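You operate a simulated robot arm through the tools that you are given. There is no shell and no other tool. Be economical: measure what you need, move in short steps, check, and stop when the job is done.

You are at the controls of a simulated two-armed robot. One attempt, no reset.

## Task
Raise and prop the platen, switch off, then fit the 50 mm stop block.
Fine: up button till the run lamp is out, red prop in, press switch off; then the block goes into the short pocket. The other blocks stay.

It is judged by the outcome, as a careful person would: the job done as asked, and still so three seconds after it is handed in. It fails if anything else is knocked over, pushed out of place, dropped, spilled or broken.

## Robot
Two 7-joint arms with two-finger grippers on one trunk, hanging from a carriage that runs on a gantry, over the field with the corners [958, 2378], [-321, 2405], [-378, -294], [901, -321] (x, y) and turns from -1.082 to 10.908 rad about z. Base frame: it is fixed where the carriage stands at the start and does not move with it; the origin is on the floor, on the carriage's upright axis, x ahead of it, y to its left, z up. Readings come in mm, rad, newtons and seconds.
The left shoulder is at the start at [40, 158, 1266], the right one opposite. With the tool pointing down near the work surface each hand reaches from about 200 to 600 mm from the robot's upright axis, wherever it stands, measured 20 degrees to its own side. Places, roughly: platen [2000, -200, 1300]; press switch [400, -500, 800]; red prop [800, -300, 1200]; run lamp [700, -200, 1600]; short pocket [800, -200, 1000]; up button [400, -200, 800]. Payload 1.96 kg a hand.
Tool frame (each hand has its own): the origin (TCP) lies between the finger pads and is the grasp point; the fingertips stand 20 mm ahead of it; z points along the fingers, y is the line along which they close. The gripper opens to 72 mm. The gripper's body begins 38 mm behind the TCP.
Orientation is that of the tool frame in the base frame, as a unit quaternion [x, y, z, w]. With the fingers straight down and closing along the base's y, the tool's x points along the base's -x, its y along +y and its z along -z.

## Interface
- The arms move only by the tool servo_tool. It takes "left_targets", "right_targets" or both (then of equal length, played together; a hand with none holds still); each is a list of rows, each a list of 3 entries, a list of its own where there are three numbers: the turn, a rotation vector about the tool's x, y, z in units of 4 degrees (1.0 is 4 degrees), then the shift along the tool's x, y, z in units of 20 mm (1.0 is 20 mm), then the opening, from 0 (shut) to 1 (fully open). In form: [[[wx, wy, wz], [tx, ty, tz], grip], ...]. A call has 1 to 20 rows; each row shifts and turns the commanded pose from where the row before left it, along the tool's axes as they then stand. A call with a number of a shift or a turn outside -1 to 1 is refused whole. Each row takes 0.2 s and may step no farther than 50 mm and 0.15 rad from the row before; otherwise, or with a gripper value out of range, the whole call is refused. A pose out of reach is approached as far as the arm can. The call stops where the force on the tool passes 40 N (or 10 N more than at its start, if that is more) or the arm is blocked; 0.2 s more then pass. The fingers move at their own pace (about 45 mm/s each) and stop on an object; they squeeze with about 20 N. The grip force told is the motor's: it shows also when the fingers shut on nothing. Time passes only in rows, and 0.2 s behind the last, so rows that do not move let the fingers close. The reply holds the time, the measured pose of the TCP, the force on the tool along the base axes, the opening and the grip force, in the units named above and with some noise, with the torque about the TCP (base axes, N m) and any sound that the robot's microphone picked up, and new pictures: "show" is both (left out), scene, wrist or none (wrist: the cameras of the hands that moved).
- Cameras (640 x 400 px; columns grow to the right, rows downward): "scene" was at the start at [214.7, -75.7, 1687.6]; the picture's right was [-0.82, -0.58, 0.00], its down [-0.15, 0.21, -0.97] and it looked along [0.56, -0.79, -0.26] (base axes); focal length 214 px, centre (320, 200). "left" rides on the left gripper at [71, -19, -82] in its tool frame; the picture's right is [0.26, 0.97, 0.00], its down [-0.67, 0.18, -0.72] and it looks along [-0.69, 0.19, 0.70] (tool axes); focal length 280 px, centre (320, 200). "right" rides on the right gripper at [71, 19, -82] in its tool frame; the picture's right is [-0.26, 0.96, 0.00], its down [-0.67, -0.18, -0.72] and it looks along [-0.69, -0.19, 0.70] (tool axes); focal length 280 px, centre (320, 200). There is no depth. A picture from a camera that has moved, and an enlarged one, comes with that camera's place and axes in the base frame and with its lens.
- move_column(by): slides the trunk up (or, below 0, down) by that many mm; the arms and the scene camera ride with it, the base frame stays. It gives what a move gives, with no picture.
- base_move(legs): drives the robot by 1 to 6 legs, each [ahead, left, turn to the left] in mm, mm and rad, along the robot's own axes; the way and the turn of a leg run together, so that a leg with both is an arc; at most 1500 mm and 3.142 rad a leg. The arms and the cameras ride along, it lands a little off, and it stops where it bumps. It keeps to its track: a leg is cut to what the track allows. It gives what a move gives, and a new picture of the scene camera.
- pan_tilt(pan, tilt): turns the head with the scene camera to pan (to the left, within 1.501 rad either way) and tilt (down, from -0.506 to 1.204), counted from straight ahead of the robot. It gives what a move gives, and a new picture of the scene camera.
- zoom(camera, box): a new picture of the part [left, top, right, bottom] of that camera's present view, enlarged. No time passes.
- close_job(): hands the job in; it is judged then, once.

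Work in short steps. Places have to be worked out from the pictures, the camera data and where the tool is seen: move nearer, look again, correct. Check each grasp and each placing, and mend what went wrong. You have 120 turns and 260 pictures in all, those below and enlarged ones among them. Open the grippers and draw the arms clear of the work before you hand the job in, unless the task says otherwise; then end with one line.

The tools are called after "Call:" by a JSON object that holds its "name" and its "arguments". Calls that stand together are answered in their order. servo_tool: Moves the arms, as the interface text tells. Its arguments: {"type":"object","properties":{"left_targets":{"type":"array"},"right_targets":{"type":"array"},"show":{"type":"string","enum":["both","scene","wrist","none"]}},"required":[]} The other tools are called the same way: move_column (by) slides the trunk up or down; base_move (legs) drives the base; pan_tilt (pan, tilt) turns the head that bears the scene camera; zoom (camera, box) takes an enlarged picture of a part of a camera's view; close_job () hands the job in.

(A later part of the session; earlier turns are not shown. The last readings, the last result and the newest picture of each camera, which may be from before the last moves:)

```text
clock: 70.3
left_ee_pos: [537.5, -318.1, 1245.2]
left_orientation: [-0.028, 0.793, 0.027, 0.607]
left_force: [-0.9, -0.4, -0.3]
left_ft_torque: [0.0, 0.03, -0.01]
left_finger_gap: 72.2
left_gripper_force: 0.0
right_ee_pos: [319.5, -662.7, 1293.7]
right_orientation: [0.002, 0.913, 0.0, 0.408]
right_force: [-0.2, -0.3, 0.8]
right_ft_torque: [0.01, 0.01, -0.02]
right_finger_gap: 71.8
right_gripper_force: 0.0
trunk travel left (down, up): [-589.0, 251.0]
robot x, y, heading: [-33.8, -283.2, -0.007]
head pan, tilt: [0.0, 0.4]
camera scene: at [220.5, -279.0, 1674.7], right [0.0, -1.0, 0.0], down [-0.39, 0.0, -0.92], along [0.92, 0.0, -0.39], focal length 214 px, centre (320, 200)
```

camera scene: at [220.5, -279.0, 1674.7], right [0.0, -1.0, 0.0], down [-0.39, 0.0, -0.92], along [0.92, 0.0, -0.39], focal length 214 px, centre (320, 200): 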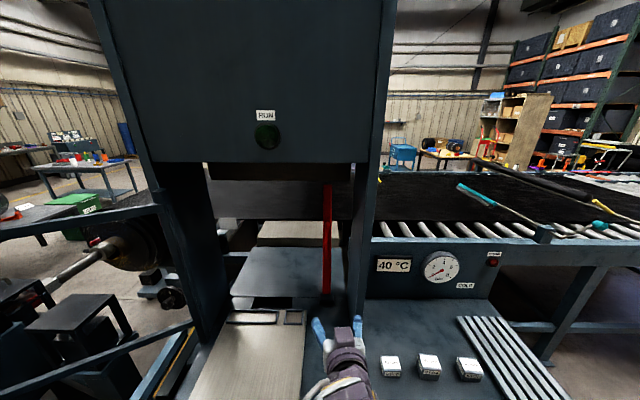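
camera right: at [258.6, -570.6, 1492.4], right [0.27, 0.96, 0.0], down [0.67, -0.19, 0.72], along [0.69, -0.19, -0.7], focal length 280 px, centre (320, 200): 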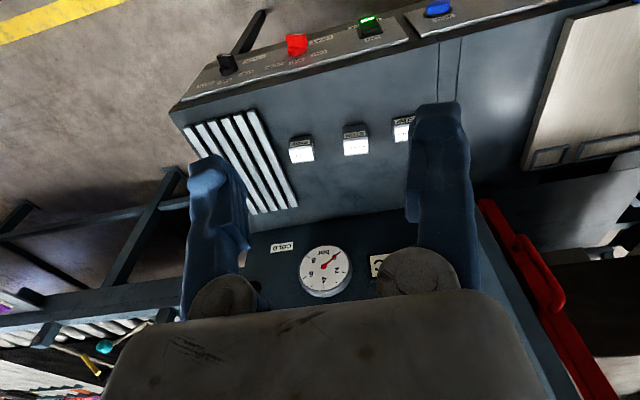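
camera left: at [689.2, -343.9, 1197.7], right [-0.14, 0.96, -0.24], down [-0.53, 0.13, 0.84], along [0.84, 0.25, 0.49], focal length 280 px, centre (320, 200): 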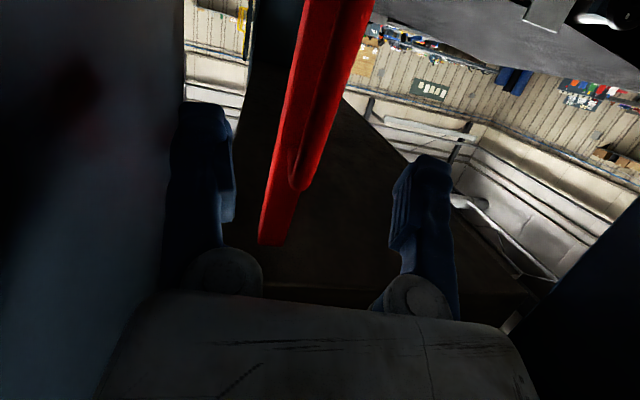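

The prop top is now about (951,-311,1419), under the platen (front edge x≈923, underside ≈1449), and stays put. Next is the press switch: I'll back off 120 mm, fold the left hand down and away, and level the right hand.

Call:
{"name": "base_move", "arguments": {"legs": [[-120, 0, 0]]}}

Call:
{"name": "servo_tool", "arguments": {"left_targets": [[[0, 0.45, 0], [1, 0.06, -0.08], 0.5], [[0, 0.45, 0], [1, 0.06, -0.08], 0.5], [[0, 0.45, 0], [1, 0.06, -0.08], 0.5], [[0, 0.45, 0], [1, 0.06, -0.08], 0.5], [[0, 0.45, 0], [1, 0.06, -0.08], 0.5], [[0, 0.45, 0], [1, 0.06, -0.08], 0.5], [[0, 0.45, 0], [1, 0.06, -0.08], 0.5], [[0, 0.45, 0], [1, 0.06, -0.08], 0.5], [[0, 0.45, 0], [1, 0.06, -0.08], 0.5], [[0, 0.45, 0], [1, 0.06, -0.08], 0.5], [[0, 0.45, 0], [1, 0.06, -0.08], 0.5], [[0, 0.45, 0], [1, 0.06, -0.08], 0.5], [[0, 0.45, 0], [1, 0.06, -0.08], 0.5], [[0, 0.45, 0], [1, 0.06, -0.08], 0.5], [[0, 0.45, 0], [1, 0.06, -0.08], 0.5], [[0, 0.45, 0], [1, 0.06, -0.08], 0.5]], "right_targets": [[[0, -0.65, 0], [0, 0.3, 0.3], 0], [[0, -0.65, 0], [0, 0.3, 0.3], 0], [[0, -0.65, 0], [0, 0.3, 0.3], 0], [[0, -0.65, 0], [0, 0.3, 0.3], 0], [[0, -0.65, 0], [0, 0.3, 0.3], 0], [[0, -0.65, 0], [0, 0.3, 0.3], 0], [[0, -0.65, 0], [0, 0.3, 0.3], 0], [[0, -0.65, 0], [0, 0.3, 0.3], 0], [[0, -0.65, 0], [0, 0.3, 0.3], 0], [[0, -0.65, 0], [0, 0.3, 0.3], 0], [[0, -0.65, 0], [0, 0.3, 0], 0], [[0, -0.65, 0], [0, 0.3, 0], 0], [[0, -0.65, 0], [0, 0.3, 0], 0], [[0, -0.65, 0], [0, 0.3, 0], 0], [[0, -0.65, 0], [0, 0.3, 0], 0], [[0, -0.65, 0], [0, 0.3, 0], 0]], "show": "none"}}

```text
clock: 71.5
left_ee_pos: [417.4, -317.8, 1245.3]
left_orientation: [-0.027, 0.793, 0.027, 0.608]
left_force: [-0.5, -0.4, 0.2]
left_ft_torque: [-0.01, -0.03, -0.02]
left_finger_gap: 72.0
left_gripper_force: 0.0
right_ee_pos: [201.1, -663.7, 1294.8]
right_orientation: [0.003, 0.913, -0.001, 0.408]
right_force: [0.6, 0.2, 0.0]
right_ft_torque: [0.0, 0.03, -0.02]
right_finger_gap: 72.1
right_gripper_force: 0.0
trunk travel left (down, up): [-589.0, 251.0]
robot x, y, heading: [-150.0, -278.1, -0.009]
head pan, tilt: [0.0, 0.4]
camera scene: at [101.1, -278.7, 1674.7], right [0.0, -1.0, 0.0], down [-0.39, 0.0, -0.92], along [0.92, 0.0, -0.39], focal length 214 px, centre (320, 200)
```

scene: 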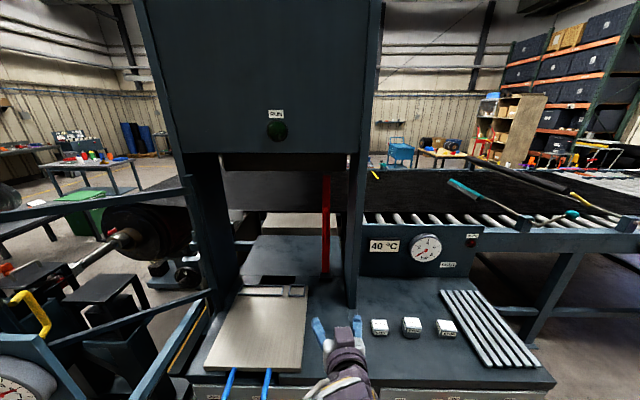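

```text
clock: 74.9
left_ee_pos: [243.3, -308.5, 979.0]
left_orientation: [-0.035, 0.92, 0.021, 0.39]
left_force: [0.0, -0.8, -0.2]
left_ft_torque: [0.01, 0.0, 0.0]
left_finger_gap: 36.2
left_gripper_force: 0.0
right_ee_pos: [264.6, -573.2, 1264.9]
right_orientation: [0.001, 0.709, -0.001, 0.706]
right_force: [-0.3, 0.5, 1.1]
right_ft_torque: [0.01, -0.04, 0.0]
right_finger_gap: 0.1
right_gripper_force: 20.8
right hand out of reach, approached as far as the arm can: row 13, 14, 15
trunk travel left (down, up): [-589.0, 251.0]
robot x, y, heading: [-153.1, -278.5, -0.006]
head pan, tilt: [0.0, 0.4]
```

Both hands are well placed. I'll lower the trunk 350 mm, then bring the right hand toward the switch.

Call:
{"name": "move_column", "arguments": {"by": -350}}

Call:
{"name": "servo_tool", "arguments": {"right_targets": [[[0, 0, 0], [0.5, 0.5, 0.5], 0], [[0, 0, 0], [0.5, 0.5, 0.5], 0], [[0, 0, 0], [0.5, 0.5, 0.5], 0], [[0, 0, 0], [0.5, 0.5, 0.5], 0], [[0, 0, 0], [0.5, 0.5, 0.5], 0], [[0, 0, 0], [0.5, 0, 0.5], 0]], "show": "wrist"}}

```text
clock: 78.4
left_ee_pos: [242.8, -308.7, 629.1]
left_orientation: [-0.033, 0.92, 0.02, 0.391]
left_force: [0.1, -0.2, 0.3]
left_ft_torque: [0.0, -0.01, -0.02]
left_finger_gap: 36.0
left_gripper_force: 0.1
right_ee_pos: [264.3, -573.2, 915.7]
right_orientation: [0.002, 0.709, -0.001, 0.705]
right_force: [-0.6, -0.2, -0.7]
right_ft_torque: [0.02, 0.02, 0.01]
right_finger_gap: 0.0
right_gripper_force: 19.7
trunk travel left (down, up): [-239.0, 601.0]
robot x, y, heading: [-150.0, -278.1, -0.006]
head pan, tilt: [0.0, 0.4]
```

```text
clock: 79.8
left_ee_pos: [244.3, -309.1, 628.1]
left_orientation: [-0.034, 0.919, 0.02, 0.391]
left_force: [-0.4, 0.2, -0.1]
left_ft_torque: [-0.01, 0.01, 0.03]
left_finger_gap: 36.0
left_gripper_force: 0.0
right_ee_pos: [324.5, -523.8, 855.9]
right_orientation: [0.003, 0.709, -0.001, 0.705]
right_force: [1.1, 0.9, -1.3]
right_ft_torque: [0.02, -0.03, 0.03]
right_finger_gap: 0.1
right_gripper_force: 19.8
trunk travel left (down, up): [-239.0, 601.0]
robot x, y, heading: [-153.3, -277.8, -0.008]
head pan, tilt: [0.0, 0.4]
camera right: at [242.7, -504.5, 783.8], right [0.01, 0.96, 0.26], down [-0.71, -0.18, 0.68], along [0.7, -0.19, 0.69], focal length 280 px, centre (320, 200)
```

right: 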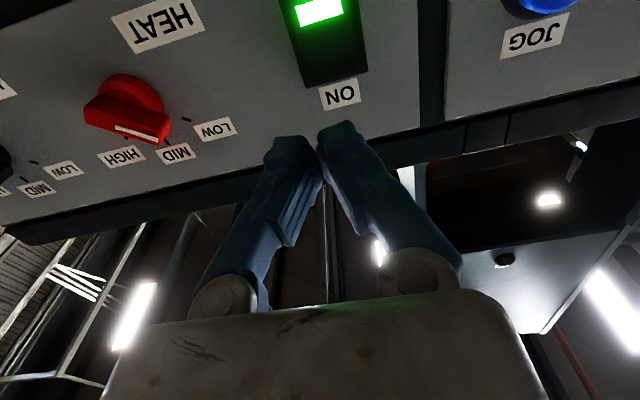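

The lit lower (off) end of the rocker is at about (445,-517,824). I'll align to it and approach to about 30 mm.

Call:
{"name": "servo_tool", "arguments": {"right_targets": [[[0, 0, 0], [0.75, 0.35, 0.6], 0], [[0, 0, 0], [0.75, 0, 0.6], 0], [[0, 0, 0], [0, 0, 0.9], 0], [[0, 0, 0], [0, 0, 0.9], 0], [[0, 0, 0], [0, 0, 0], 0]], "show": "wrist"}}

Call:
{"name": "pan_tilt", "arguments": {"pan": -0.2, "tilt": 0.6}}

```text
clock: 81.0
left_ee_pos: [244.2, -308.4, 628.1]
left_orientation: [-0.033, 0.919, 0.019, 0.391]
left_force: [-0.6, -0.3, -0.2]
left_ft_torque: [-0.03, 0.0, 0.0]
left_finger_gap: 36.2
left_gripper_force: 0.1
right_ee_pos: [384.1, -518.2, 823.9]
right_orientation: [0.002, 0.709, -0.001, 0.705]
right_force: [0.3, 0.0, 0.6]
right_ft_torque: [-0.04, 0.0, 0.01]
right_finger_gap: 0.0
right_gripper_force: 19.8
trunk travel left (down, up): [-239.0, 601.0]
robot x, y, heading: [-148.7, -281.5, -0.005]
head pan, tilt: [0.0, 0.4]
camera right: at [301.5, -498.3, 752.9], right [0.01, 0.96, 0.26], down [-0.71, -0.18, 0.68], along [0.7, -0.19, 0.69], focal length 280 px, centre (320, 200)
```

right: 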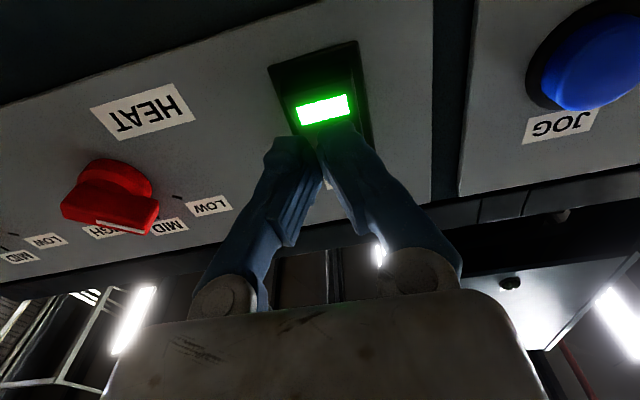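

```text
clock: 81.7
left_ee_pos: [244.4, -309.0, 628.5]
left_orientation: [-0.032, 0.92, 0.019, 0.391]
left_force: [-0.5, -0.9, 0.1]
left_ft_torque: [-0.03, 0.03, -0.02]
left_finger_gap: 36.5
left_gripper_force: 0.1
right_ee_pos: [382.1, -517.6, 823.1]
right_orientation: [0.002, 0.709, -0.001, 0.705]
right_force: [0.4, 0.0, -0.1]
right_ft_torque: [-0.01, -0.04, 0.04]
right_finger_gap: 0.0
right_gripper_force: 19.5
trunk travel left (down, up): [-239.0, 601.0]
robot x, y, heading: [-150.3, -277.0, -0.008]
head pan, tilt: [-0.201, 0.6]
camera scene: at [95.2, -296.2, 1306.6], right [-0.2, -0.98, 0.0], down [-0.55, 0.11, -0.83], along [0.81, -0.17, -0.56], focal length 214 px, centre (320, 200)
```

scene: 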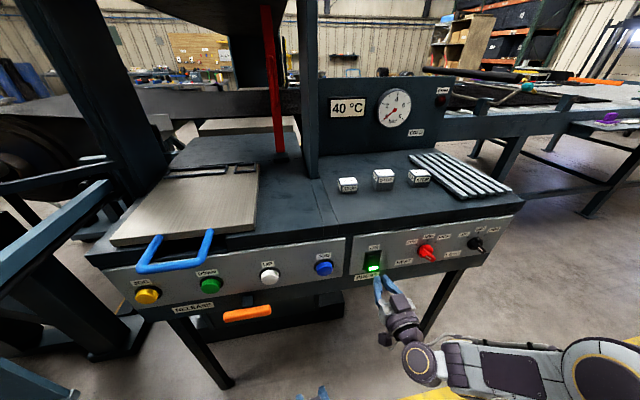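

Aligned with the lower half. I'll press forward in small steps.

Call:
{"name": "servo_tool", "arguments": {"right_targets": [[[0, 0, 0], [0.2, 0, 0.6], 0], [[0, 0, 0], [0, 0, 0.6], 0], [[0, 0, 0], [0, 0, 0.4], 0], [[0, 0, 0], [0, 0, 0.3], 0], [[0, 0, 0], [0, 0, 0.3], 0], [[0, 0, 0], [0, 0, 0], 0]], "show": "both"}}

```text
clock: 83.1
left_ee_pos: [237.2, -308.1, 627.9]
left_orientation: [-0.033, 0.92, 0.019, 0.389]
left_force: [-0.2, 0.2, 0.7]
left_ft_torque: [-0.03, -0.01, -0.01]
left_finger_gap: 36.0
left_gripper_force: 0.0
right_ee_pos: [421.7, -515.9, 818.0]
right_orientation: [0.003, 0.71, -0.001, 0.705]
right_force: [-28.9, 0.1, 7.4]
right_ft_torque: [0.06, -0.34, -0.08]
right_finger_gap: 6.2
right_gripper_force: 29.9
trunk travel left (down, up): [-239.0, 601.0]
robot x, y, heading: [-151.0, -276.9, -0.002]
head pan, tilt: [-0.201, 0.6]
camera scene: at [91.0, -296.5, 1305.7], right [-0.2, -0.98, 0.0], down [-0.56, 0.12, -0.82], along [0.81, -0.17, -0.57], focal length 214 px, centre (320, 200)
camera right: at [339.8, -497.4, 747.8], right [0.01, 0.96, 0.26], down [-0.71, -0.18, 0.68], along [0.7, -0.19, 0.68], focal length 280 px, centre (320, 200)
```

scene: 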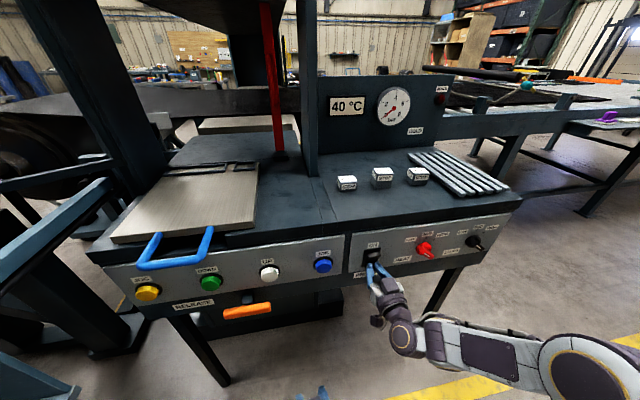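
right: 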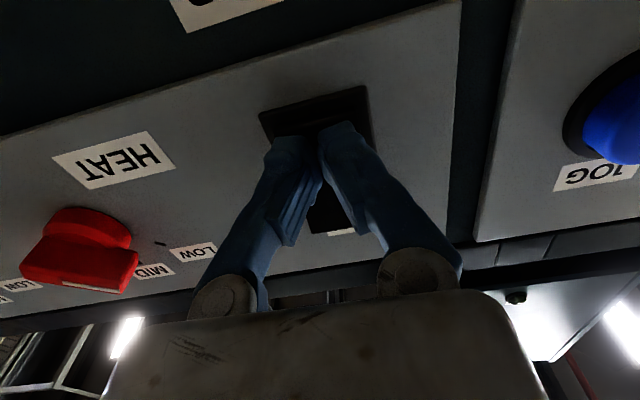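

The lens has gone dark. I'll retract the hand and verify the switch.

Call:
{"name": "servo_tool", "arguments": {"right_targets": [[[0, 0, 0], [0, 0, -1], 0], [[0, 0, 0], [0, 0, -1], 0], [[0, 0, 0], [0, 0, -1], 0], [[0, 0, 0], [0, 0, -1], 0], [[0, 0, 0], [0, 0, -1], 0]], "show": "both"}}

Call:
{"name": "zoom", "arguments": {"camera": "scene", "box": [130, 120, 530, 330]}}

```text
clock: 84.3
left_ee_pos: [243.7, -308.6, 627.9]
left_orientation: [-0.034, 0.92, 0.02, 0.391]
left_force: [-0.8, 0.1, -0.8]
left_ft_torque: [-0.05, 0.0, -0.03]
left_finger_gap: 36.0
left_gripper_force: 0.0
right_ee_pos: [328.5, -516.1, 820.5]
right_orientation: [0.004, 0.709, -0.002, 0.705]
right_force: [0.0, 0.4, 0.2]
right_ft_torque: [-0.02, -0.03, -0.03]
right_finger_gap: 0.0
right_gripper_force: 29.2
trunk travel left (down, up): [-239.0, 601.0]
robot x, y, heading: [-151.5, -274.0, -0.005]
head pan, tilt: [-0.201, 0.6]
camera scene: at [95.1, -295.7, 1306.5], right [-0.2, -0.98, 0.0], down [-0.55, 0.12, -0.82], along [0.81, -0.17, -0.57], focal length 214 px, centre (320, 200)
camera right: at [245.8, -496.5, 750.0], right [0.01, 0.96, 0.26], down [-0.71, -0.18, 0.68], along [0.7, -0.19, 0.69], focal length 280 px, centre (320, 200)
```

scene: 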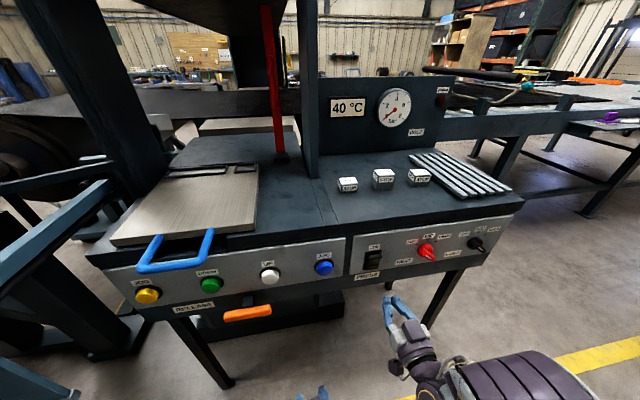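
right: 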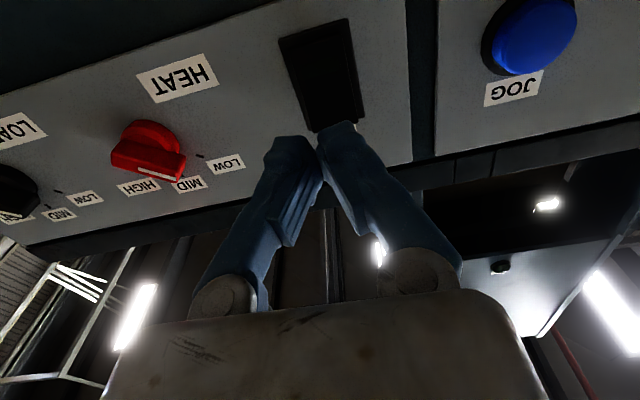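

```text
1.60 times, centred on (330, 225) of scene
camera zoom: at [95.1, -295.7, 1306.5], right [-0.2, -0.98, 0.0], down [-0.55, 0.12, -0.82], along [0.81, -0.17, -0.57], focal length 343 px, centre (304, 160)
```

zoom: 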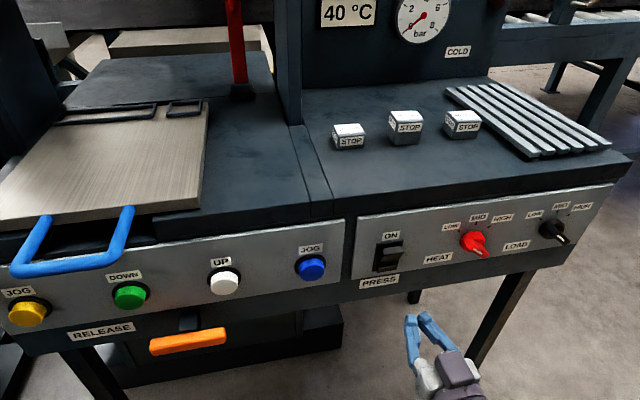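

The switch is off. Now for the block: I'll raise the trunk 350 mm, turn the right hand down and lift the left hand clear.

Call:
{"name": "move_column", "arguments": {"by": 350}}

Call:
{"name": "servo_tool", "arguments": {"left_targets": [[[0, -0.3, 0], [-0.72, 0.6, -0.69], 0.5], [[0, -0.3, 0], [-0.72, 0.6, -0.69], 0.5], [[0, -0.3, 0], [-0.72, 0.6, -0.69], 0.5], [[0, -0.3, 0], [-0.72, 0.6, -0.69], 0.5], [[0, -0.3, 0], [-0.72, 0.6, -0.69], 0.5], [[0, -0.3, 0], [-0.72, 0.6, -0.69], 0.5], [[0, -0.3, 0], [-0.72, 0.6, -0.69], 0.5], [[0, -0.3, 0], [-0.72, 0.6, -0.69], 0.5], [[0, 0, 0], [0, 0, 0], 0.5], [[0, 0, 0], [0, 0, 0], 0.5], [[0, 0, 0], [0, 0, 0], 0.5], [[0, 0, 0], [0, 0, 0], 0.5], [[0, 0, 0], [0, 0, 0], 0.5], [[0, 0, 0], [0, 0, 0], 0.5], [[0, 0, 0], [0, 0, 0], 0.5], [[0, 0, 0], [0, 0, 0], 0.5], [[0, 0, 0], [0, 0, 0], 0.5], [[0, 0, 0], [0, 0, 0], 0.5], [[0, 0, 0], [0, 0, 0], 0.5], [[0, 0, 0], [0, 0, 0], 0.5]], "right_targets": [[[0, 1, 0], [-0.5, 0, 0], 1], [[0, 1, 0], [-0.5, 0, 0], 1], [[0, 1, 0], [-0.5, 0, 0], 1], [[0, 1, 0], [-0.5, 0, 0], 1], [[0, 1, 0], [-0.5, 0, 0], 1], [[0, 1, 0], [-0.5, 0, 0], 1], [[0, 1, 0], [0, 0, 0], 1], [[0, 1, 0], [0, 0, 0], 1], [[0, 1, 0], [0, 0, 0], 1], [[0, 1, 0], [0, 0, 0], 1], [[0, 1, 0], [0, 0, 0], 1], [[0, 1, 0], [0, 0, 0], 1], [[0, 1, 0], [0, 0, 0], 1], [[0, 1, 0], [0, 0, 0], 1], [[0, 1, 0], [0, 0, 0], 1], [[0, 1, 0], [0, 0, 0], 1], [[0, 1, 0], [0, 0, 0], 1], [[0, 1, 0], [0, 0, 0], 1], [[0, 1, 0], [0, 0, 0], 1], [[0, 1, 0], [0, 0, 0], 1]], "show": "none"}}

```text
clock: 87.7
left_ee_pos: [244.5, -309.5, 978.7]
left_orientation: [-0.033, 0.919, 0.02, 0.391]
left_force: [-0.7, -0.2, -0.7]
left_ft_torque: [0.01, 0.01, 0.0]
left_finger_gap: 36.1
left_gripper_force: 0.0
right_ee_pos: [327.2, -516.5, 1170.5]
right_orientation: [0.002, 0.709, -0.001, 0.705]
right_force: [0.1, -0.2, 0.9]
right_ft_torque: [0.01, -0.05, -0.03]
right_finger_gap: 0.1
right_gripper_force: 29.7
trunk travel left (down, up): [-589.0, 251.0]
robot x, y, heading: [-150.3, -276.5, -0.004]
head pan, tilt: [-0.201, 0.6]
```

```text
clock: 91.9
left_ee_pos: [225.9, -215.0, 1139.8]
left_orientation: [-0.032, 0.883, 0.022, 0.467]
left_force: [1.2, -0.6, 0.5]
left_ft_torque: [0.01, -0.03, -0.04]
left_finger_gap: 35.9
left_gripper_force: 0.0
right_ee_pos: [339.2, -517.3, 1230.4]
right_orientation: [0.003, 0.996, 0.0, 0.084]
right_force: [0.2, 0.6, -1.2]
right_ft_torque: [0.0, 0.02, 0.0]
right_finger_gap: 71.9
right_gripper_force: 0.1
trunk travel left (down, up): [-589.0, 251.0]
robot x, y, heading: [-152.6, -281.1, -0.007]
head pan, tilt: [-0.201, 0.6]
```

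Both hands are good. I'll finish leveling the right hand and drive ahead 200 mm to view the blocks.

Call:
{"name": "base_move", "arguments": {"legs": [[200, 0, 0]]}}

Call:
{"name": "servo_tool", "arguments": {"right_targets": [[[0, 0.8, 0], [0, -1, 0], 1], [[0, 0.8, 0], [0, -1, 0], 1], [[0, 0.8, 0], [0, -1, 0], 1], [[0, 0, 0], [0, -1, 0], 1], [[0, 0, 0], [0, 0, 0], 1]], "show": "wrist"}}

```text
clock: 93.5
left_ee_pos: [423.6, -216.7, 1140.4]
left_orientation: [-0.032, 0.884, 0.022, 0.466]
left_force: [-1.3, 0.5, -0.3]
left_ft_torque: [0.02, 0.0, 0.0]
left_finger_gap: 36.1
left_gripper_force: 0.0
right_ee_pos: [535.7, -518.1, 1229.9]
right_orientation: [0.002, 0.996, 0.0, 0.084]
right_force: [0.1, 0.1, 0.7]
right_ft_torque: [-0.04, -0.02, -0.01]
right_finger_gap: 72.0
right_gripper_force: 0.0
trunk travel left (down, up): [-589.0, 251.0]
robot x, y, heading: [44.6, -280.9, -0.004]
head pan, tilt: [-0.201, 0.6]
camera scene: at [291.9, -296.4, 1656.6], right [-0.2, -0.98, 0.0], down [-0.55, 0.11, -0.83], along [0.81, -0.17, -0.56], focal length 214 px, centre (320, 200)
```

scene: 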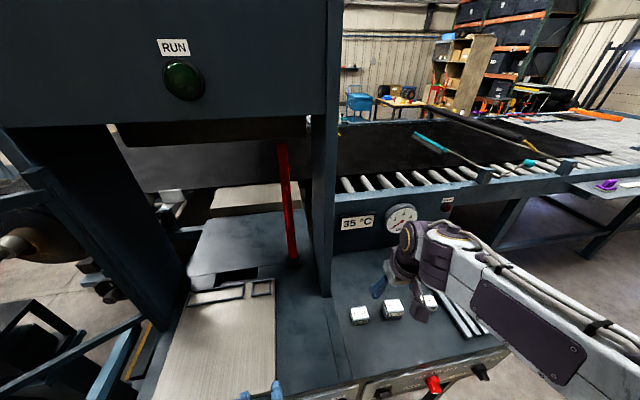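

```text
clock: 94.7
left_ee_pos: [423.3, -216.0, 1139.9]
left_orientation: [-0.033, 0.883, 0.023, 0.467]
left_force: [-0.2, 0.1, -0.2]
left_ft_torque: [0.0, 0.0, -0.03]
left_finger_gap: 36.0
left_gripper_force: 0.1
right_ee_pos: [535.5, -597.1, 1230.6]
right_orientation: [0.001, 1.0, 0.001, 0.001]
right_force: [-0.2, -0.6, 0.5]
right_ft_torque: [-0.05, 0.0, 0.02]
right_finger_gap: 71.9
right_gripper_force: 0.1
trunk travel left (down, up): [-589.0, 251.0]
robot x, y, heading: [45.7, -277.5, -0.007]
head pan, tilt: [-0.201, 0.6]
camera right: at [465.2, -578.4, 1311.2], right [0.26, 0.96, 0.0], down [0.67, -0.19, 0.72], along [0.69, -0.19, -0.7], focal length 280 px, centre (320, 200)
```

right: 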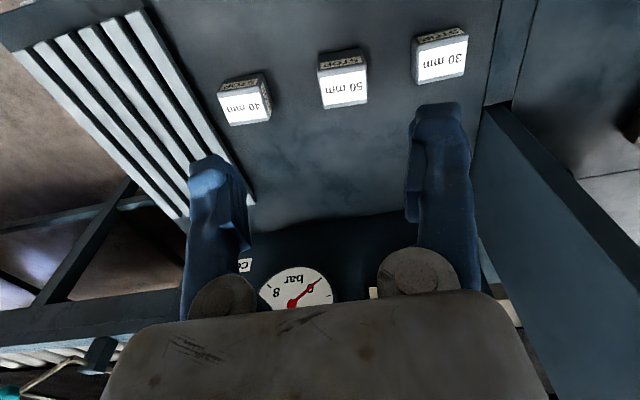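

I'll zoom on the blocks for shape and orientation.

Call:
{"name": "zoom", "arguments": {"camera": "right", "box": [200, 10, 500, 150]}}

Call:
{"name": "zoom", "arguments": {"camera": "scene", "box": [160, 250, 440, 400]}}

```text
2.13 times, centred on (350, 80) of right
camera zoom: at [465.2, -578.4, 1311.2], right [0.26, 0.96, 0.0], down [0.67, -0.19, 0.72], along [0.69, -0.19, -0.7], focal length 598 px, centre (256, 456)
```

zoom: 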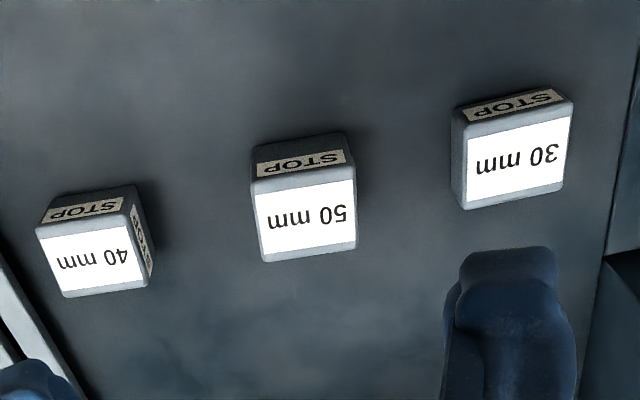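

```text
2.29 times, centred on (300, 325) of scene
camera zoom: at [291.8, -296.4, 1656.5], right [-0.2, -0.98, 0.0], down [-0.55, 0.11, -0.83], along [0.81, -0.17, -0.56], focal length 490 px, centre (366, -86)
```

zoom: 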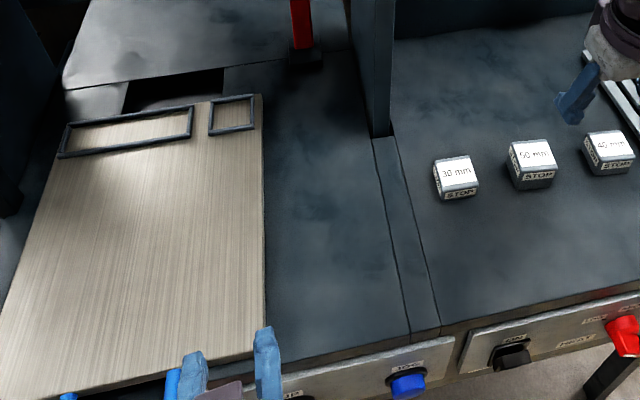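

The 50 mm block is about 45×40 mm, centred (593,-588), top ≈1025, yawed about -4°. The short pocket is about (765,-193), inner about 58×47 mm. I'll drive 57 mm ahead, descend part way and look again.

Call:
{"name": "base_move", "arguments": {"legs": [[57, 0, 0]]}}

Call:
{"name": "servo_tool", "arguments": {"right_targets": [[[0, 0, 0.95], [0, 0.4, 1], 1], [[0, 0, 0], [0, 0, 1], 1], [[0, 0, 0], [0, 0, 1], 1], [[0, 0, 0], [0, 0, 1], 1], [[0, 0, 0], [0, 0, 1], 1], [[0, 0, 0], [0, 0, 1], 1], [[0, 0, 0], [0, 0, 0.5], 1], [[0, 0, 0], [0, 0, 0], 1]], "show": "wrist"}}

```text
clock: 95.7
left_ee_pos: [480.9, -216.7, 1139.3]
left_orientation: [-0.032, 0.884, 0.022, 0.466]
left_force: [-0.4, 0.5, -1.2]
left_ft_torque: [0.0, 0.0, -0.01]
left_finger_gap: 35.9
left_gripper_force: 0.1
right_ee_pos: [593.0, -597.3, 1231.1]
right_orientation: [0.001, 1.0, 0.002, 0.0]
right_force: [0.0, 0.2, -0.1]
right_ft_torque: [-0.03, 0.02, -0.01]
right_finger_gap: 72.2
right_gripper_force: 0.1
trunk travel left (down, up): [-589.0, 251.0]
robot x, y, heading: [103.9, -279.3, 0.003]
head pan, tilt: [-0.201, 0.6]
camera scene: at [348.7, -296.5, 1656.6], right [-0.2, -0.98, 0.0], down [-0.55, 0.11, -0.83], along [0.81, -0.17, -0.56], focal length 214 px, centre (320, 200)
```

scene: 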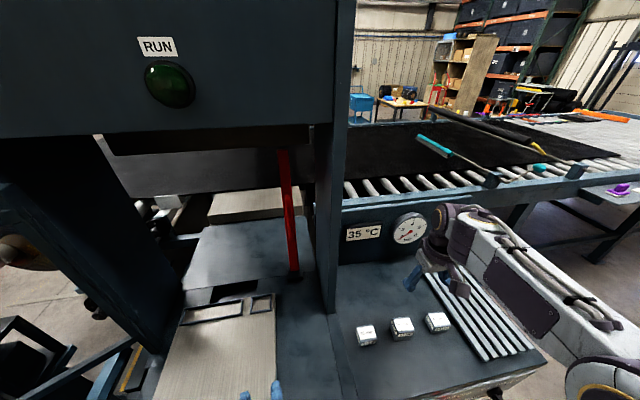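

```text
clock: 97.5
left_ee_pos: [480.4, -216.1, 1139.8]
left_orientation: [-0.032, 0.884, 0.023, 0.466]
left_force: [0.6, 0.2, 0.1]
left_ft_torque: [-0.01, 0.02, -0.03]
left_finger_gap: 35.9
left_gripper_force: 0.0
right_ee_pos: [593.3, -589.0, 1099.7]
right_orientation: [0.034, 0.999, 0.0, 0.001]
right_force: [-0.1, -0.4, 0.0]
right_ft_torque: [-0.01, 0.0, 0.0]
right_finger_gap: 71.9
right_gripper_force: 0.1
trunk travel left (down, up): [-589.0, 251.0]
robot x, y, heading: [98.4, -281.2, 0.0]
head pan, tilt: [-0.201, 0.6]
camera right: at [523.6, -564.2, 1180.3], right [0.33, 0.94, 0.0], down [0.66, -0.23, 0.72], along [0.68, -0.23, -0.7], focal length 280 px, centre (320, 200)
```

right: 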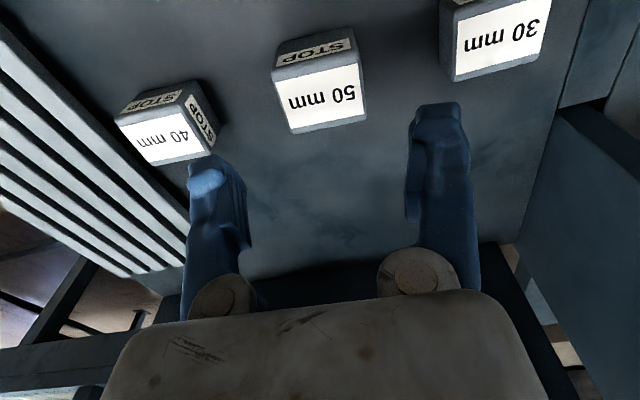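

The block centre rechecks at (591,-586) with matching yaw. Descending to TCP z≈1015 (upper half of the block), then closing.

Call:
{"name": "servo_tool", "arguments": {"right_targets": [[[0, 0, 0], [0.1, 0.15, 1], 1], [[0, 0, 0], [0, 0, 1], 1], [[0, 0, 0], [0, 0, 1], 1], [[0, 0, 0], [0, 0, 1], 1], [[0, 0, 0], [0, 0, 0.2], 1], [[0, 0, 0], [0, 0, 0], 1]], "show": "wrist"}}

```text
clock: 98.8
left_ee_pos: [479.7, -216.0, 1139.4]
left_orientation: [-0.033, 0.883, 0.023, 0.467]
left_force: [-0.3, 0.3, 0.2]
left_ft_torque: [0.0, -0.01, 0.01]
left_finger_gap: 36.0
left_gripper_force: 0.0
right_ee_pos: [592.0, -585.9, 1016.6]
right_orientation: [0.034, 0.999, 0.001, 0.001]
right_force: [0.0, 0.2, 0.1]
right_ft_torque: [-0.01, 0.02, 0.01]
right_finger_gap: 72.0
right_gripper_force: 0.0
trunk travel left (down, up): [-589.0, 251.0]
robot x, y, heading: [101.4, -278.6, -0.001]
head pan, tilt: [-0.201, 0.6]
camera right: at [522.3, -561.9, 1096.9], right [0.33, 0.94, 0.0], down [0.66, -0.23, 0.72], along [0.68, -0.23, -0.7], focal length 280 px, centre (320, 200)
```

right: 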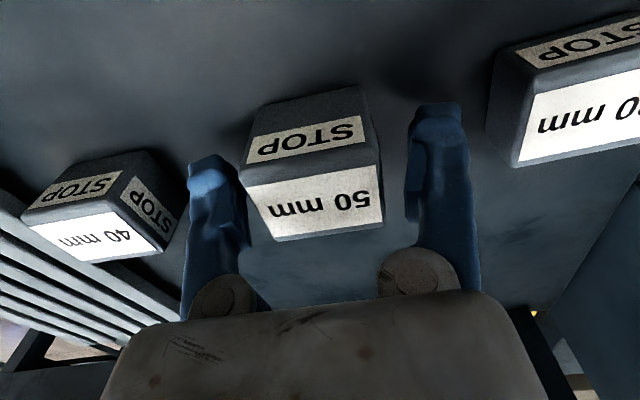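

The block is centred between the fingers. Closing.

Call:
{"name": "servo_tool", "arguments": {"right_targets": [[[0, 0, 0], [0, 0, 0], 0], [[0, 0, 0], [0, 0, 0], 0], [[0, 0, 0], [0, 0, 0], 0], [[0, 0, 0], [0, 0, 0], 0]], "show": "none"}}

Call:
{"name": "servo_tool", "arguments": {"right_targets": [[[0, 0, 0], [0, 0, -1], 0], [[0, 0, 0], [0, 0, -1], 0], [[0, 0, 0], [0, 0, -1], 0], [[0, 0, 0], [0, 0, -1], 0], [[0, 0, 0], [0, 0, -1], 0], [[0, 0, 0], [0, 0, 0], 0]], "show": "wrist"}}

```text
clock: 99.8
left_ee_pos: [480.4, -215.4, 1140.1]
left_orientation: [-0.034, 0.884, 0.024, 0.466]
left_force: [0.9, -0.5, -0.2]
left_ft_torque: [-0.02, -0.02, 0.01]
left_finger_gap: 36.0
left_gripper_force: 0.0
right_ee_pos: [592.2, -586.1, 1015.5]
right_orientation: [0.033, 0.999, 0.001, 0.001]
right_force: [-0.4, 0.0, 0.6]
right_ft_torque: [-0.03, -0.02, -0.04]
right_finger_gap: 52.0
right_gripper_force: 19.9
trunk travel left (down, up): [-589.0, 251.0]
robot x, y, heading: [98.8, -280.5, -0.005]
head pan, tilt: [-0.201, 0.6]
```

```text
clock: 101.2
left_ee_pos: [479.9, -215.6, 1139.4]
left_orientation: [-0.033, 0.883, 0.023, 0.467]
left_force: [0.3, 0.7, -0.7]
left_ft_torque: [-0.04, 0.0, -0.03]
left_finger_gap: 36.0
left_gripper_force: 0.1
right_ee_pos: [592.1, -585.4, 1116.9]
right_orientation: [0.035, 0.999, 0.001, 0.002]
right_force: [0.3, -0.5, -0.6]
right_ft_torque: [0.01, -0.03, -0.03]
right_finger_gap: 0.0
right_gripper_force: 19.5
trunk travel left (down, up): [-589.0, 251.0]
robot x, y, heading: [102.3, -277.1, 0.002]
head pan, tilt: [-0.201, 0.6]
camera right: at [522.9, -561.4, 1197.1], right [0.33, 0.94, 0.0], down [0.66, -0.23, 0.72], along [0.68, -0.23, -0.7], focal length 280 px, centre (320, 200)
```

right: 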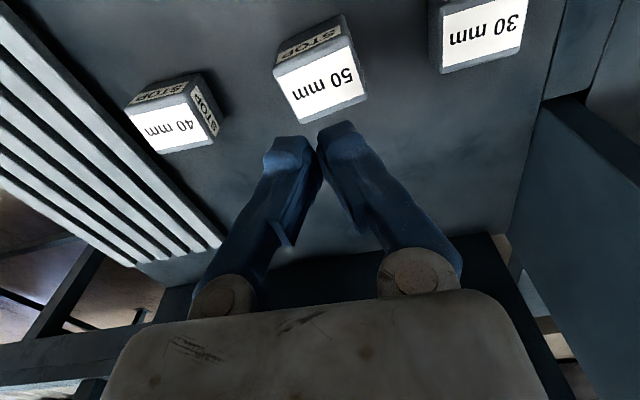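

The block slipped out and turned slightly; it is still standing at about (594,-583), yaw ≈ +4°. I'll realign (-8° about tool z), open, go lower for a deeper grip, and look first.

Call:
{"name": "servo_tool", "arguments": {"right_targets": [[[0, 0, -1], [-0.05, 0.12, 0], 1], [[0, 0, -1], [0, 0, 0], 1], [[0, 0, 0], [0, 0, 0], 1], [[0, 0, 0], [0, 0, 0], 1], [[0, 0, 0], [0, 0, 0], 1]], "show": "wrist"}}

Call:
{"name": "zoom", "arguments": {"camera": "right", "box": [220, 0, 420, 140]}}

```text
clock: 102.5
left_ee_pos: [479.9, -215.8, 1138.8]
left_orientation: [-0.032, 0.883, 0.023, 0.467]
left_force: [-0.6, 0.4, 0.4]
left_ft_torque: [0.01, 0.0, 0.0]
left_finger_gap: 36.1
left_gripper_force: 0.0
right_ee_pos: [593.4, -584.2, 1117.3]
right_orientation: [-0.035, 0.999, 0.001, 0.001]
right_force: [-0.1, -0.5, -0.6]
right_ft_torque: [0.04, -0.02, -0.01]
right_finger_gap: 72.1
right_gripper_force: 0.2
trunk travel left (down, up): [-589.0, 251.0]
robot x, y, heading: [102.6, -276.9, -0.007]
head pan, tilt: [-0.201, 0.6]
camera right: at [520.4, -569.3, 1196.7], right [0.19, 0.98, 0.0], down [0.68, -0.14, 0.72], along [0.7, -0.14, -0.7], focal length 280 px, centre (320, 200)
```

right: 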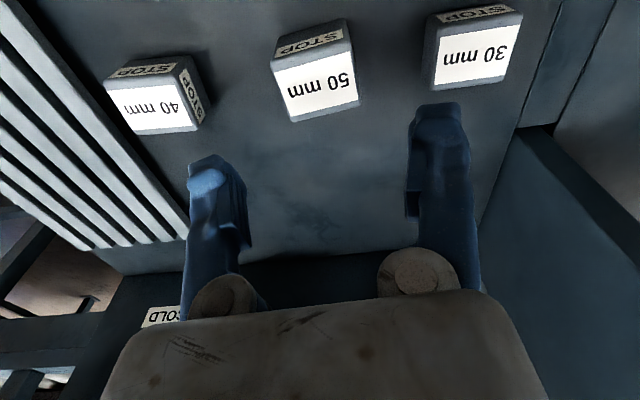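

```text
2.86 times, centred on (320, 70) of right
camera zoom: at [520.4, -569.3, 1196.7], right [0.19, 0.98, 0.0], down [0.68, -0.14, 0.72], along [0.7, -0.14, -0.7], focal length 801 px, centre (320, 571)
```

zoom: 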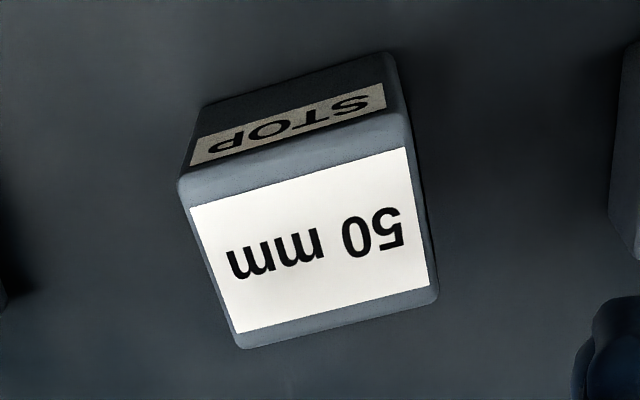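

Now the yaws match (block +3.5°, about 47×38 mm, centre (593,-585)). Descending to TCP z≈1009 and gripping.

Call:
{"name": "servo_tool", "arguments": {"right_targets": [[[0, 0, 0], [0, 0, 1], 1], [[0, 0, 0], [0, 0, 1], 1], [[0, 0, 0], [0, 0, 1], 1], [[0, 0, 0], [0, 0, 1], 1], [[0, 0, 0], [0, 0, 1], 1], [[0, 0, 0], [0, 0, 0.4], 1], [[0, 0, 0], [0, 0, 0], 1], [[0, 0, 0], [0, 0, 0], 0], [[0, 0, 0], [0, 0, 0], 0], [[0, 0, 0], [0, 0, 0], 0], [[0, 0, 0], [0, 0, 0], 0], [[0, 0, 0], [0, 0, 0], 0]], "show": "wrist"}}

```text
clock: 105.0
left_ee_pos: [479.3, -215.9, 1139.4]
left_orientation: [-0.033, 0.884, 0.023, 0.466]
left_force: [0.2, 0.2, -0.6]
left_ft_torque: [0.06, -0.02, 0.02]
left_finger_gap: 35.8
left_gripper_force: 0.0
right_ee_pos: [591.5, -584.4, 1009.0]
right_orientation: [-0.036, 0.999, 0.002, 0.001]
right_force: [-0.1, 0.2, 0.4]
right_ft_torque: [0.03, -0.01, 0.0]
right_finger_gap: 54.3
right_gripper_force: 20.6
trunk travel left (down, up): [-589.0, 251.0]
robot x, y, heading: [102.2, -279.8, -0.001]
head pan, tilt: [-0.201, 0.6]
camera right: at [520.4, -570.1, 1088.7], right [0.19, 0.98, 0.0], down [0.68, -0.14, 0.72], along [0.7, -0.14, -0.7], focal length 280 px, centre (320, 200)
```

right: 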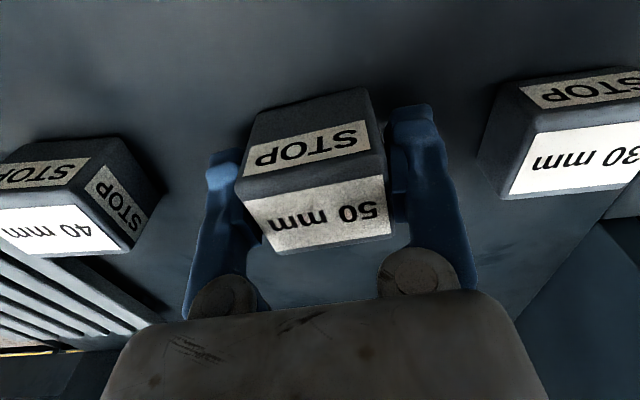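

The new parallax puts the block's top lower, about z=1013 (deck ≈960), so I was gripping too near its top. I'll open, go 18 mm lower and 4 mm forward, and re-grip.

Call:
{"name": "servo_tool", "arguments": {"right_targets": [[[0, 0, 0], [0, 0, 0], 1], [[0, 0, 0], [0, 0, 0], 1], [[0, 0, 0], [-0.2, 0, 0.45], 1], [[0, 0, 0], [0, 0, 0.45], 1], [[0, 0, 0], [0, 0, 0], 1], [[0, 0, 0], [0, 0, 0], 0], [[0, 0, 0], [0, 0, 0], 0], [[0, 0, 0], [0, 0, 0], 0], [[0, 0, 0], [0, 0, 0], 0], [[0, 0, 0], [0, 0, 0], 0]], "show": "wrist"}}

```text
clock: 106.7
left_ee_pos: [479.3, -216.4, 1139.9]
left_orientation: [-0.033, 0.883, 0.023, 0.467]
left_force: [0.6, 0.1, -0.6]
left_ft_torque: [0.02, 0.02, 0.0]
left_finger_gap: 35.8
left_gripper_force: 0.1
right_ee_pos: [598.8, -585.7, 994.2]
right_orientation: [-0.034, 0.999, -0.001, 0.003]
right_force: [-7.1, 0.0, 27.4]
right_ft_torque: [0.12, 0.24, 0.08]
right_finger_gap: 57.7
right_gripper_force: 30.2
trunk travel left (down, up): [-589.0, 251.0]
robot x, y, heading: [98.8, -281.6, -0.006]
head pan, tilt: [-0.201, 0.6]
stopped in row 8 (right hand): the force on the tool passed its limit at 47 N (the readings are from after the stop); the commanded pose is now the measured one
camera right: at [525.5, -570.8, 1074.2], right [0.19, 0.98, 0.0], down [0.68, -0.14, 0.72], along [0.71, -0.14, -0.69], focal length 280 px, centre (320, 200)
```

right: 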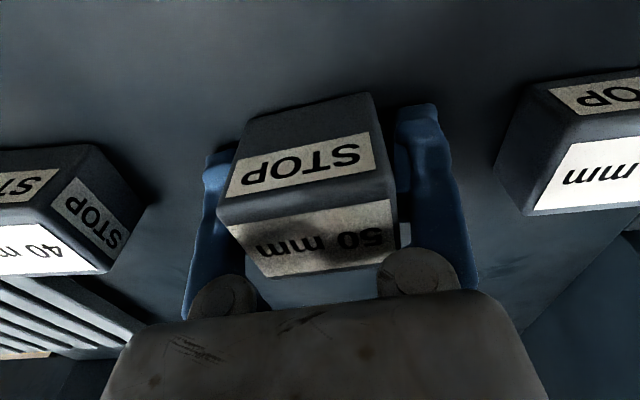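

The fingertips reached the deck (upward force), which held them apart. I'll open, raise 10 mm, and close again while checking the gap.

Call:
{"name": "servo_tool", "arguments": {"right_targets": [[[0, 0, 0], [0, 0, -0.3], 1], [[0, 0, 0], [0, 0, -0.2], 1], [[0, 0, 0], [0.1, 0, 0], 1], [[0, 0, 0], [0, 0, 0], 1]], "show": "wrist"}}

Call:
{"name": "zoom", "arguments": {"camera": "right", "box": [180, 70, 480, 300]}}

Call:
{"name": "zoom", "arguments": {"camera": "scene", "box": [320, 250, 480, 360]}}

```text
clock: 107.7
left_ee_pos: [479.3, -215.8, 1139.2]
left_orientation: [-0.033, 0.883, 0.023, 0.467]
left_force: [0.9, 0.4, -0.1]
left_ft_torque: [0.0, -0.01, -0.01]
left_finger_gap: 35.8
left_gripper_force: 0.1
right_ee_pos: [596.0, -583.9, 1001.1]
right_orientation: [-0.035, 0.999, 0.0, 0.002]
right_force: [-0.1, -0.6, -0.1]
right_ft_torque: [0.01, 0.03, -0.02]
right_finger_gap: 72.0
right_gripper_force: 0.1
trunk travel left (down, up): [-589.0, 251.0]
robot x, y, heading: [103.6, -280.3, -0.005]
head pan, tilt: [-0.201, 0.6]
camera right: at [522.8, -570.0, 1081.8], right [0.19, 0.98, 0.0], down [0.68, -0.14, 0.72], along [0.7, -0.14, -0.7], focal length 280 px, centre (320, 200)
```

right: 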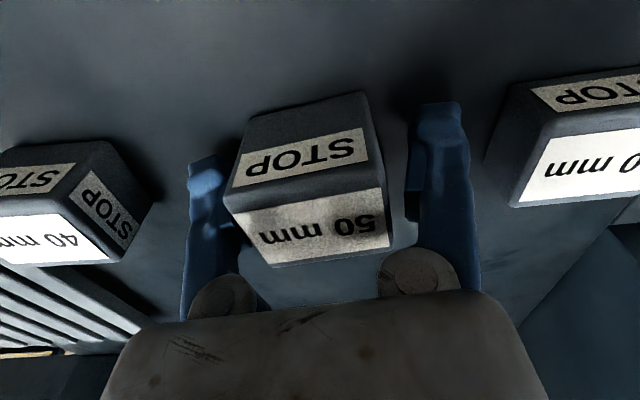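

```text
1.74 times, centred on (330, 185) of right
camera zoom: at [522.8, -570.0, 1081.8], right [0.19, 0.98, 0.0], down [0.68, -0.14, 0.72], along [0.7, -0.14, -0.7], focal length 488 px, centre (303, 226)
```

zoom: 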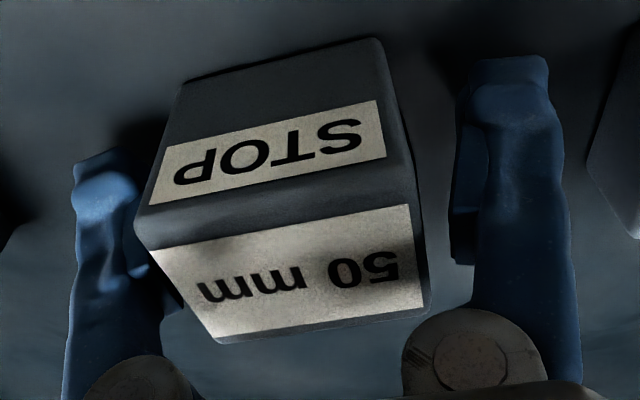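

```text
3.64 times, centred on (400, 305) of scene
camera zoom: at [348.3, -296.5, 1656.5], right [-0.2, -0.98, 0.0], down [-0.55, 0.11, -0.83], along [0.81, -0.17, -0.56], focal length 780 px, centre (29, -182)
```

zoom: 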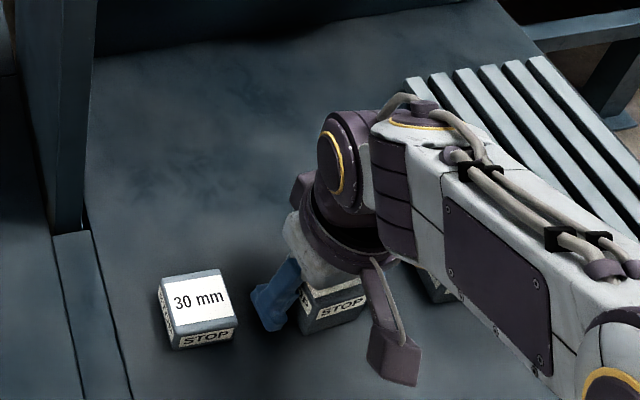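

Consistent estimate: block about 47×38×50 mm, z 976–1026, centred y≈-586. I'll shift 2 mm toward it, close, and lift only slightly and slowly to test.

Call:
{"name": "servo_tool", "arguments": {"right_targets": [[[0, 0, -0.2], [0.1, -0.1, 0], 1], [[0, 0, 0], [0, 0, 0], 0], [[0, 0, 0], [0, 0, 0], 0], [[0, 0, 0], [0, 0, 0], 0], [[0, 0, 0], [0, 0, 0], 0], [[0, 0, 0], [0, 0, 0], 0], [[0, 0, 0], [0, 0, 0], 0]], "show": "wrist"}}

Call:
{"name": "zoom", "arguments": {"camera": "right", "box": [180, 70, 480, 300]}}

```text
clock: 109.3
left_ee_pos: [479.3, -215.1, 1138.8]
left_orientation: [-0.033, 0.883, 0.023, 0.467]
left_force: [-0.3, 0.9, 0.2]
left_ft_torque: [-0.03, 0.03, 0.02]
left_finger_gap: 36.3
left_gripper_force: 0.0
right_ee_pos: [592.7, -586.7, 1001.3]
right_orientation: [-0.043, 0.999, 0.0, 0.003]
right_force: [-0.2, 0.0, 3.4]
right_ft_torque: [0.03, -0.04, -0.06]
right_finger_gap: 57.5
right_gripper_force: 19.7
trunk travel left (down, up): [-589.0, 251.0]
robot x, y, heading: [100.1, -278.9, -0.002]
head pan, tilt: [-0.201, 0.6]
camera right: at [520.9, -573.3, 1082.1], right [0.18, 0.98, 0.0], down [0.68, -0.13, 0.72], along [0.71, -0.13, -0.7], focal length 280 px, centre (320, 200)
```

right: 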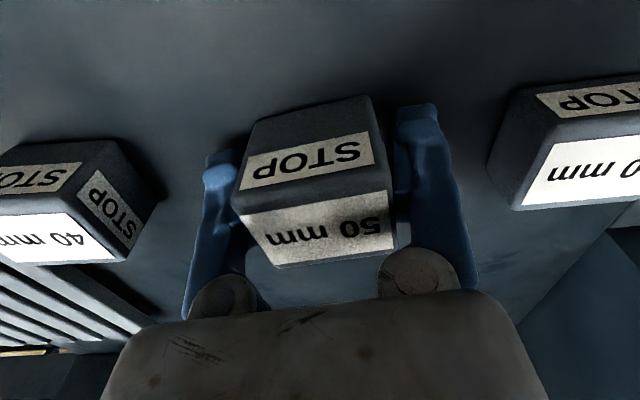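

```text
1.74 times, centred on (330, 185) of right
camera zoom: at [520.9, -573.3, 1082.1], right [0.18, 0.98, 0.0], down [0.68, -0.13, 0.72], along [0.71, -0.13, -0.7], focal length 488 px, centre (303, 226)
```

zoom: 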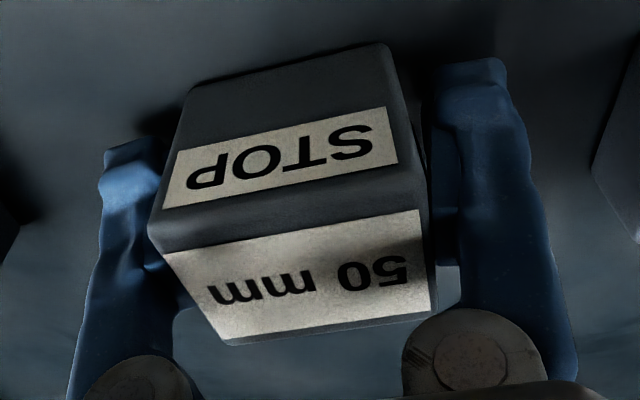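

Both pads seem to touch the block. I'll do a slow test lift of 16 mm.

Call:
{"name": "servo_tool", "arguments": {"right_targets": [[[0, 0, 0], [0, 0, -0.2], 0], [[0, 0, 0], [0, 0, -0.2], 0], [[0, 0, 0], [0, 0, -0.2], 0], [[0, 0, 0], [0, 0, -0.2], 0], [[0, 0, 0], [0, 0, 0], 0]], "show": "wrist"}}

```text
clock: 110.5
left_ee_pos: [479.7, -215.8, 1138.9]
left_orientation: [-0.032, 0.884, 0.022, 0.467]
left_force: [0.5, -0.3, -0.1]
left_ft_torque: [-0.01, 0.01, -0.02]
left_finger_gap: 36.1
left_gripper_force: 0.1
right_ee_pos: [593.8, -585.8, 1017.9]
right_orientation: [-0.042, 0.999, 0.001, 0.001]
right_force: [-0.3, 0.4, -3.2]
right_ft_torque: [0.03, 0.03, -0.01]
right_finger_gap: 57.4
right_gripper_force: 19.9
trunk travel left (down, up): [-589.0, 251.0]
robot x, y, heading: [99.4, -277.5, -0.001]
head pan, tilt: [-0.201, 0.6]
camera right: at [520.7, -572.8, 1098.5], right [0.18, 0.98, 0.0], down [0.69, -0.13, 0.72], along [0.71, -0.13, -0.7], focal length 280 px, centre (320, 200)
```

right: 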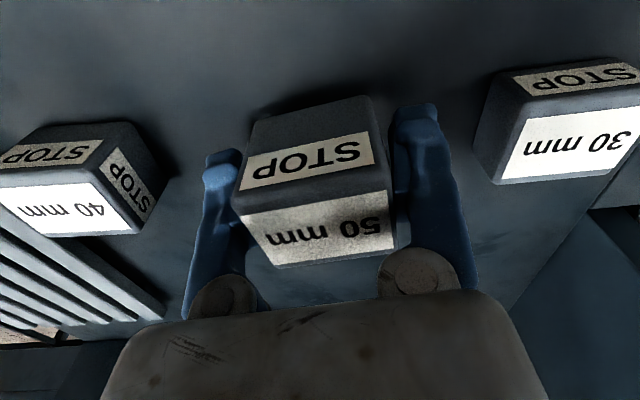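

The block is held (gap steady 57 mm, about 3 N weight). I'll lift it higher, then drive left so the hand can reach the pocket around the front of the post.

Call:
{"name": "servo_tool", "arguments": {"right_targets": [[[0, 0, 0], [0, 0, -0.6], 0], [[0, 0, 0], [0, 0, -0.6], 0], [[0, 0, 0], [0, 0, -0.6], 0], [[0, 0, 0], [0, 0, -0.6], 0], [[0, 0, 0], [0, 0, -0.6], 0], [[0, 0, 0], [0, 0, -0.6], 0], [[0, 0, 0], [0, 0, -0.6], 0], [[0, 0, 0], [0, 0, -0.6], 0], [[0, 0, 0], [0, 0, 0], 0]], "show": "none"}}

Call:
{"name": "base_move", "arguments": {"legs": [[0, 160, 0]]}}

```text
clock: 112.5
left_ee_pos: [479.3, -214.8, 1139.5]
left_orientation: [-0.033, 0.884, 0.023, 0.467]
left_force: [-0.3, 0.3, 0.3]
left_ft_torque: [0.0, 0.01, 0.01]
left_finger_gap: 36.2
left_gripper_force: 0.0
right_ee_pos: [592.3, -585.5, 1113.7]
right_orientation: [-0.041, 0.999, 0.001, 0.002]
right_force: [0.0, 0.5, -3.4]
right_ft_torque: [0.02, 0.03, 0.03]
right_finger_gap: 57.4
right_gripper_force: 20.2
trunk travel left (down, up): [-589.0, 251.0]
robot x, y, heading: [101.9, -278.7, -0.005]
head pan, tilt: [-0.201, 0.6]
```

```text
clock: 113.9
left_ee_pos: [479.4, -57.0, 1139.1]
left_orientation: [-0.033, 0.884, 0.023, 0.466]
left_force: [-0.4, -0.4, 0.5]
left_ft_torque: [0.01, 0.01, -0.04]
left_finger_gap: 36.0
left_gripper_force: 0.1
right_ee_pos: [592.3, -427.4, 1113.4]
right_orientation: [-0.043, 0.999, 0.0, 0.001]
right_force: [0.2, -0.3, -2.7]
right_ft_torque: [0.0, 0.02, -0.02]
right_finger_gap: 57.3
right_gripper_force: 20.0
trunk travel left (down, up): [-589.0, 251.0]
robot x, y, heading: [102.7, -121.0, 0.001]
head pan, tilt: [-0.201, 0.6]
camera scene: at [348.5, -139.0, 1656.5], right [-0.2, -0.98, 0.0], down [-0.55, 0.11, -0.82], along [0.81, -0.16, -0.57], focal length 214 px, centre (320, 200)
```

scene: 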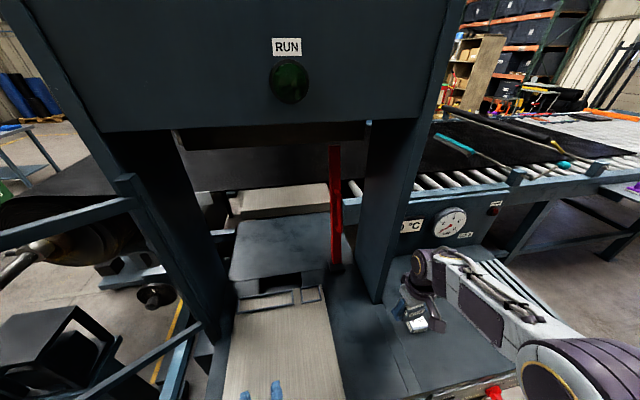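

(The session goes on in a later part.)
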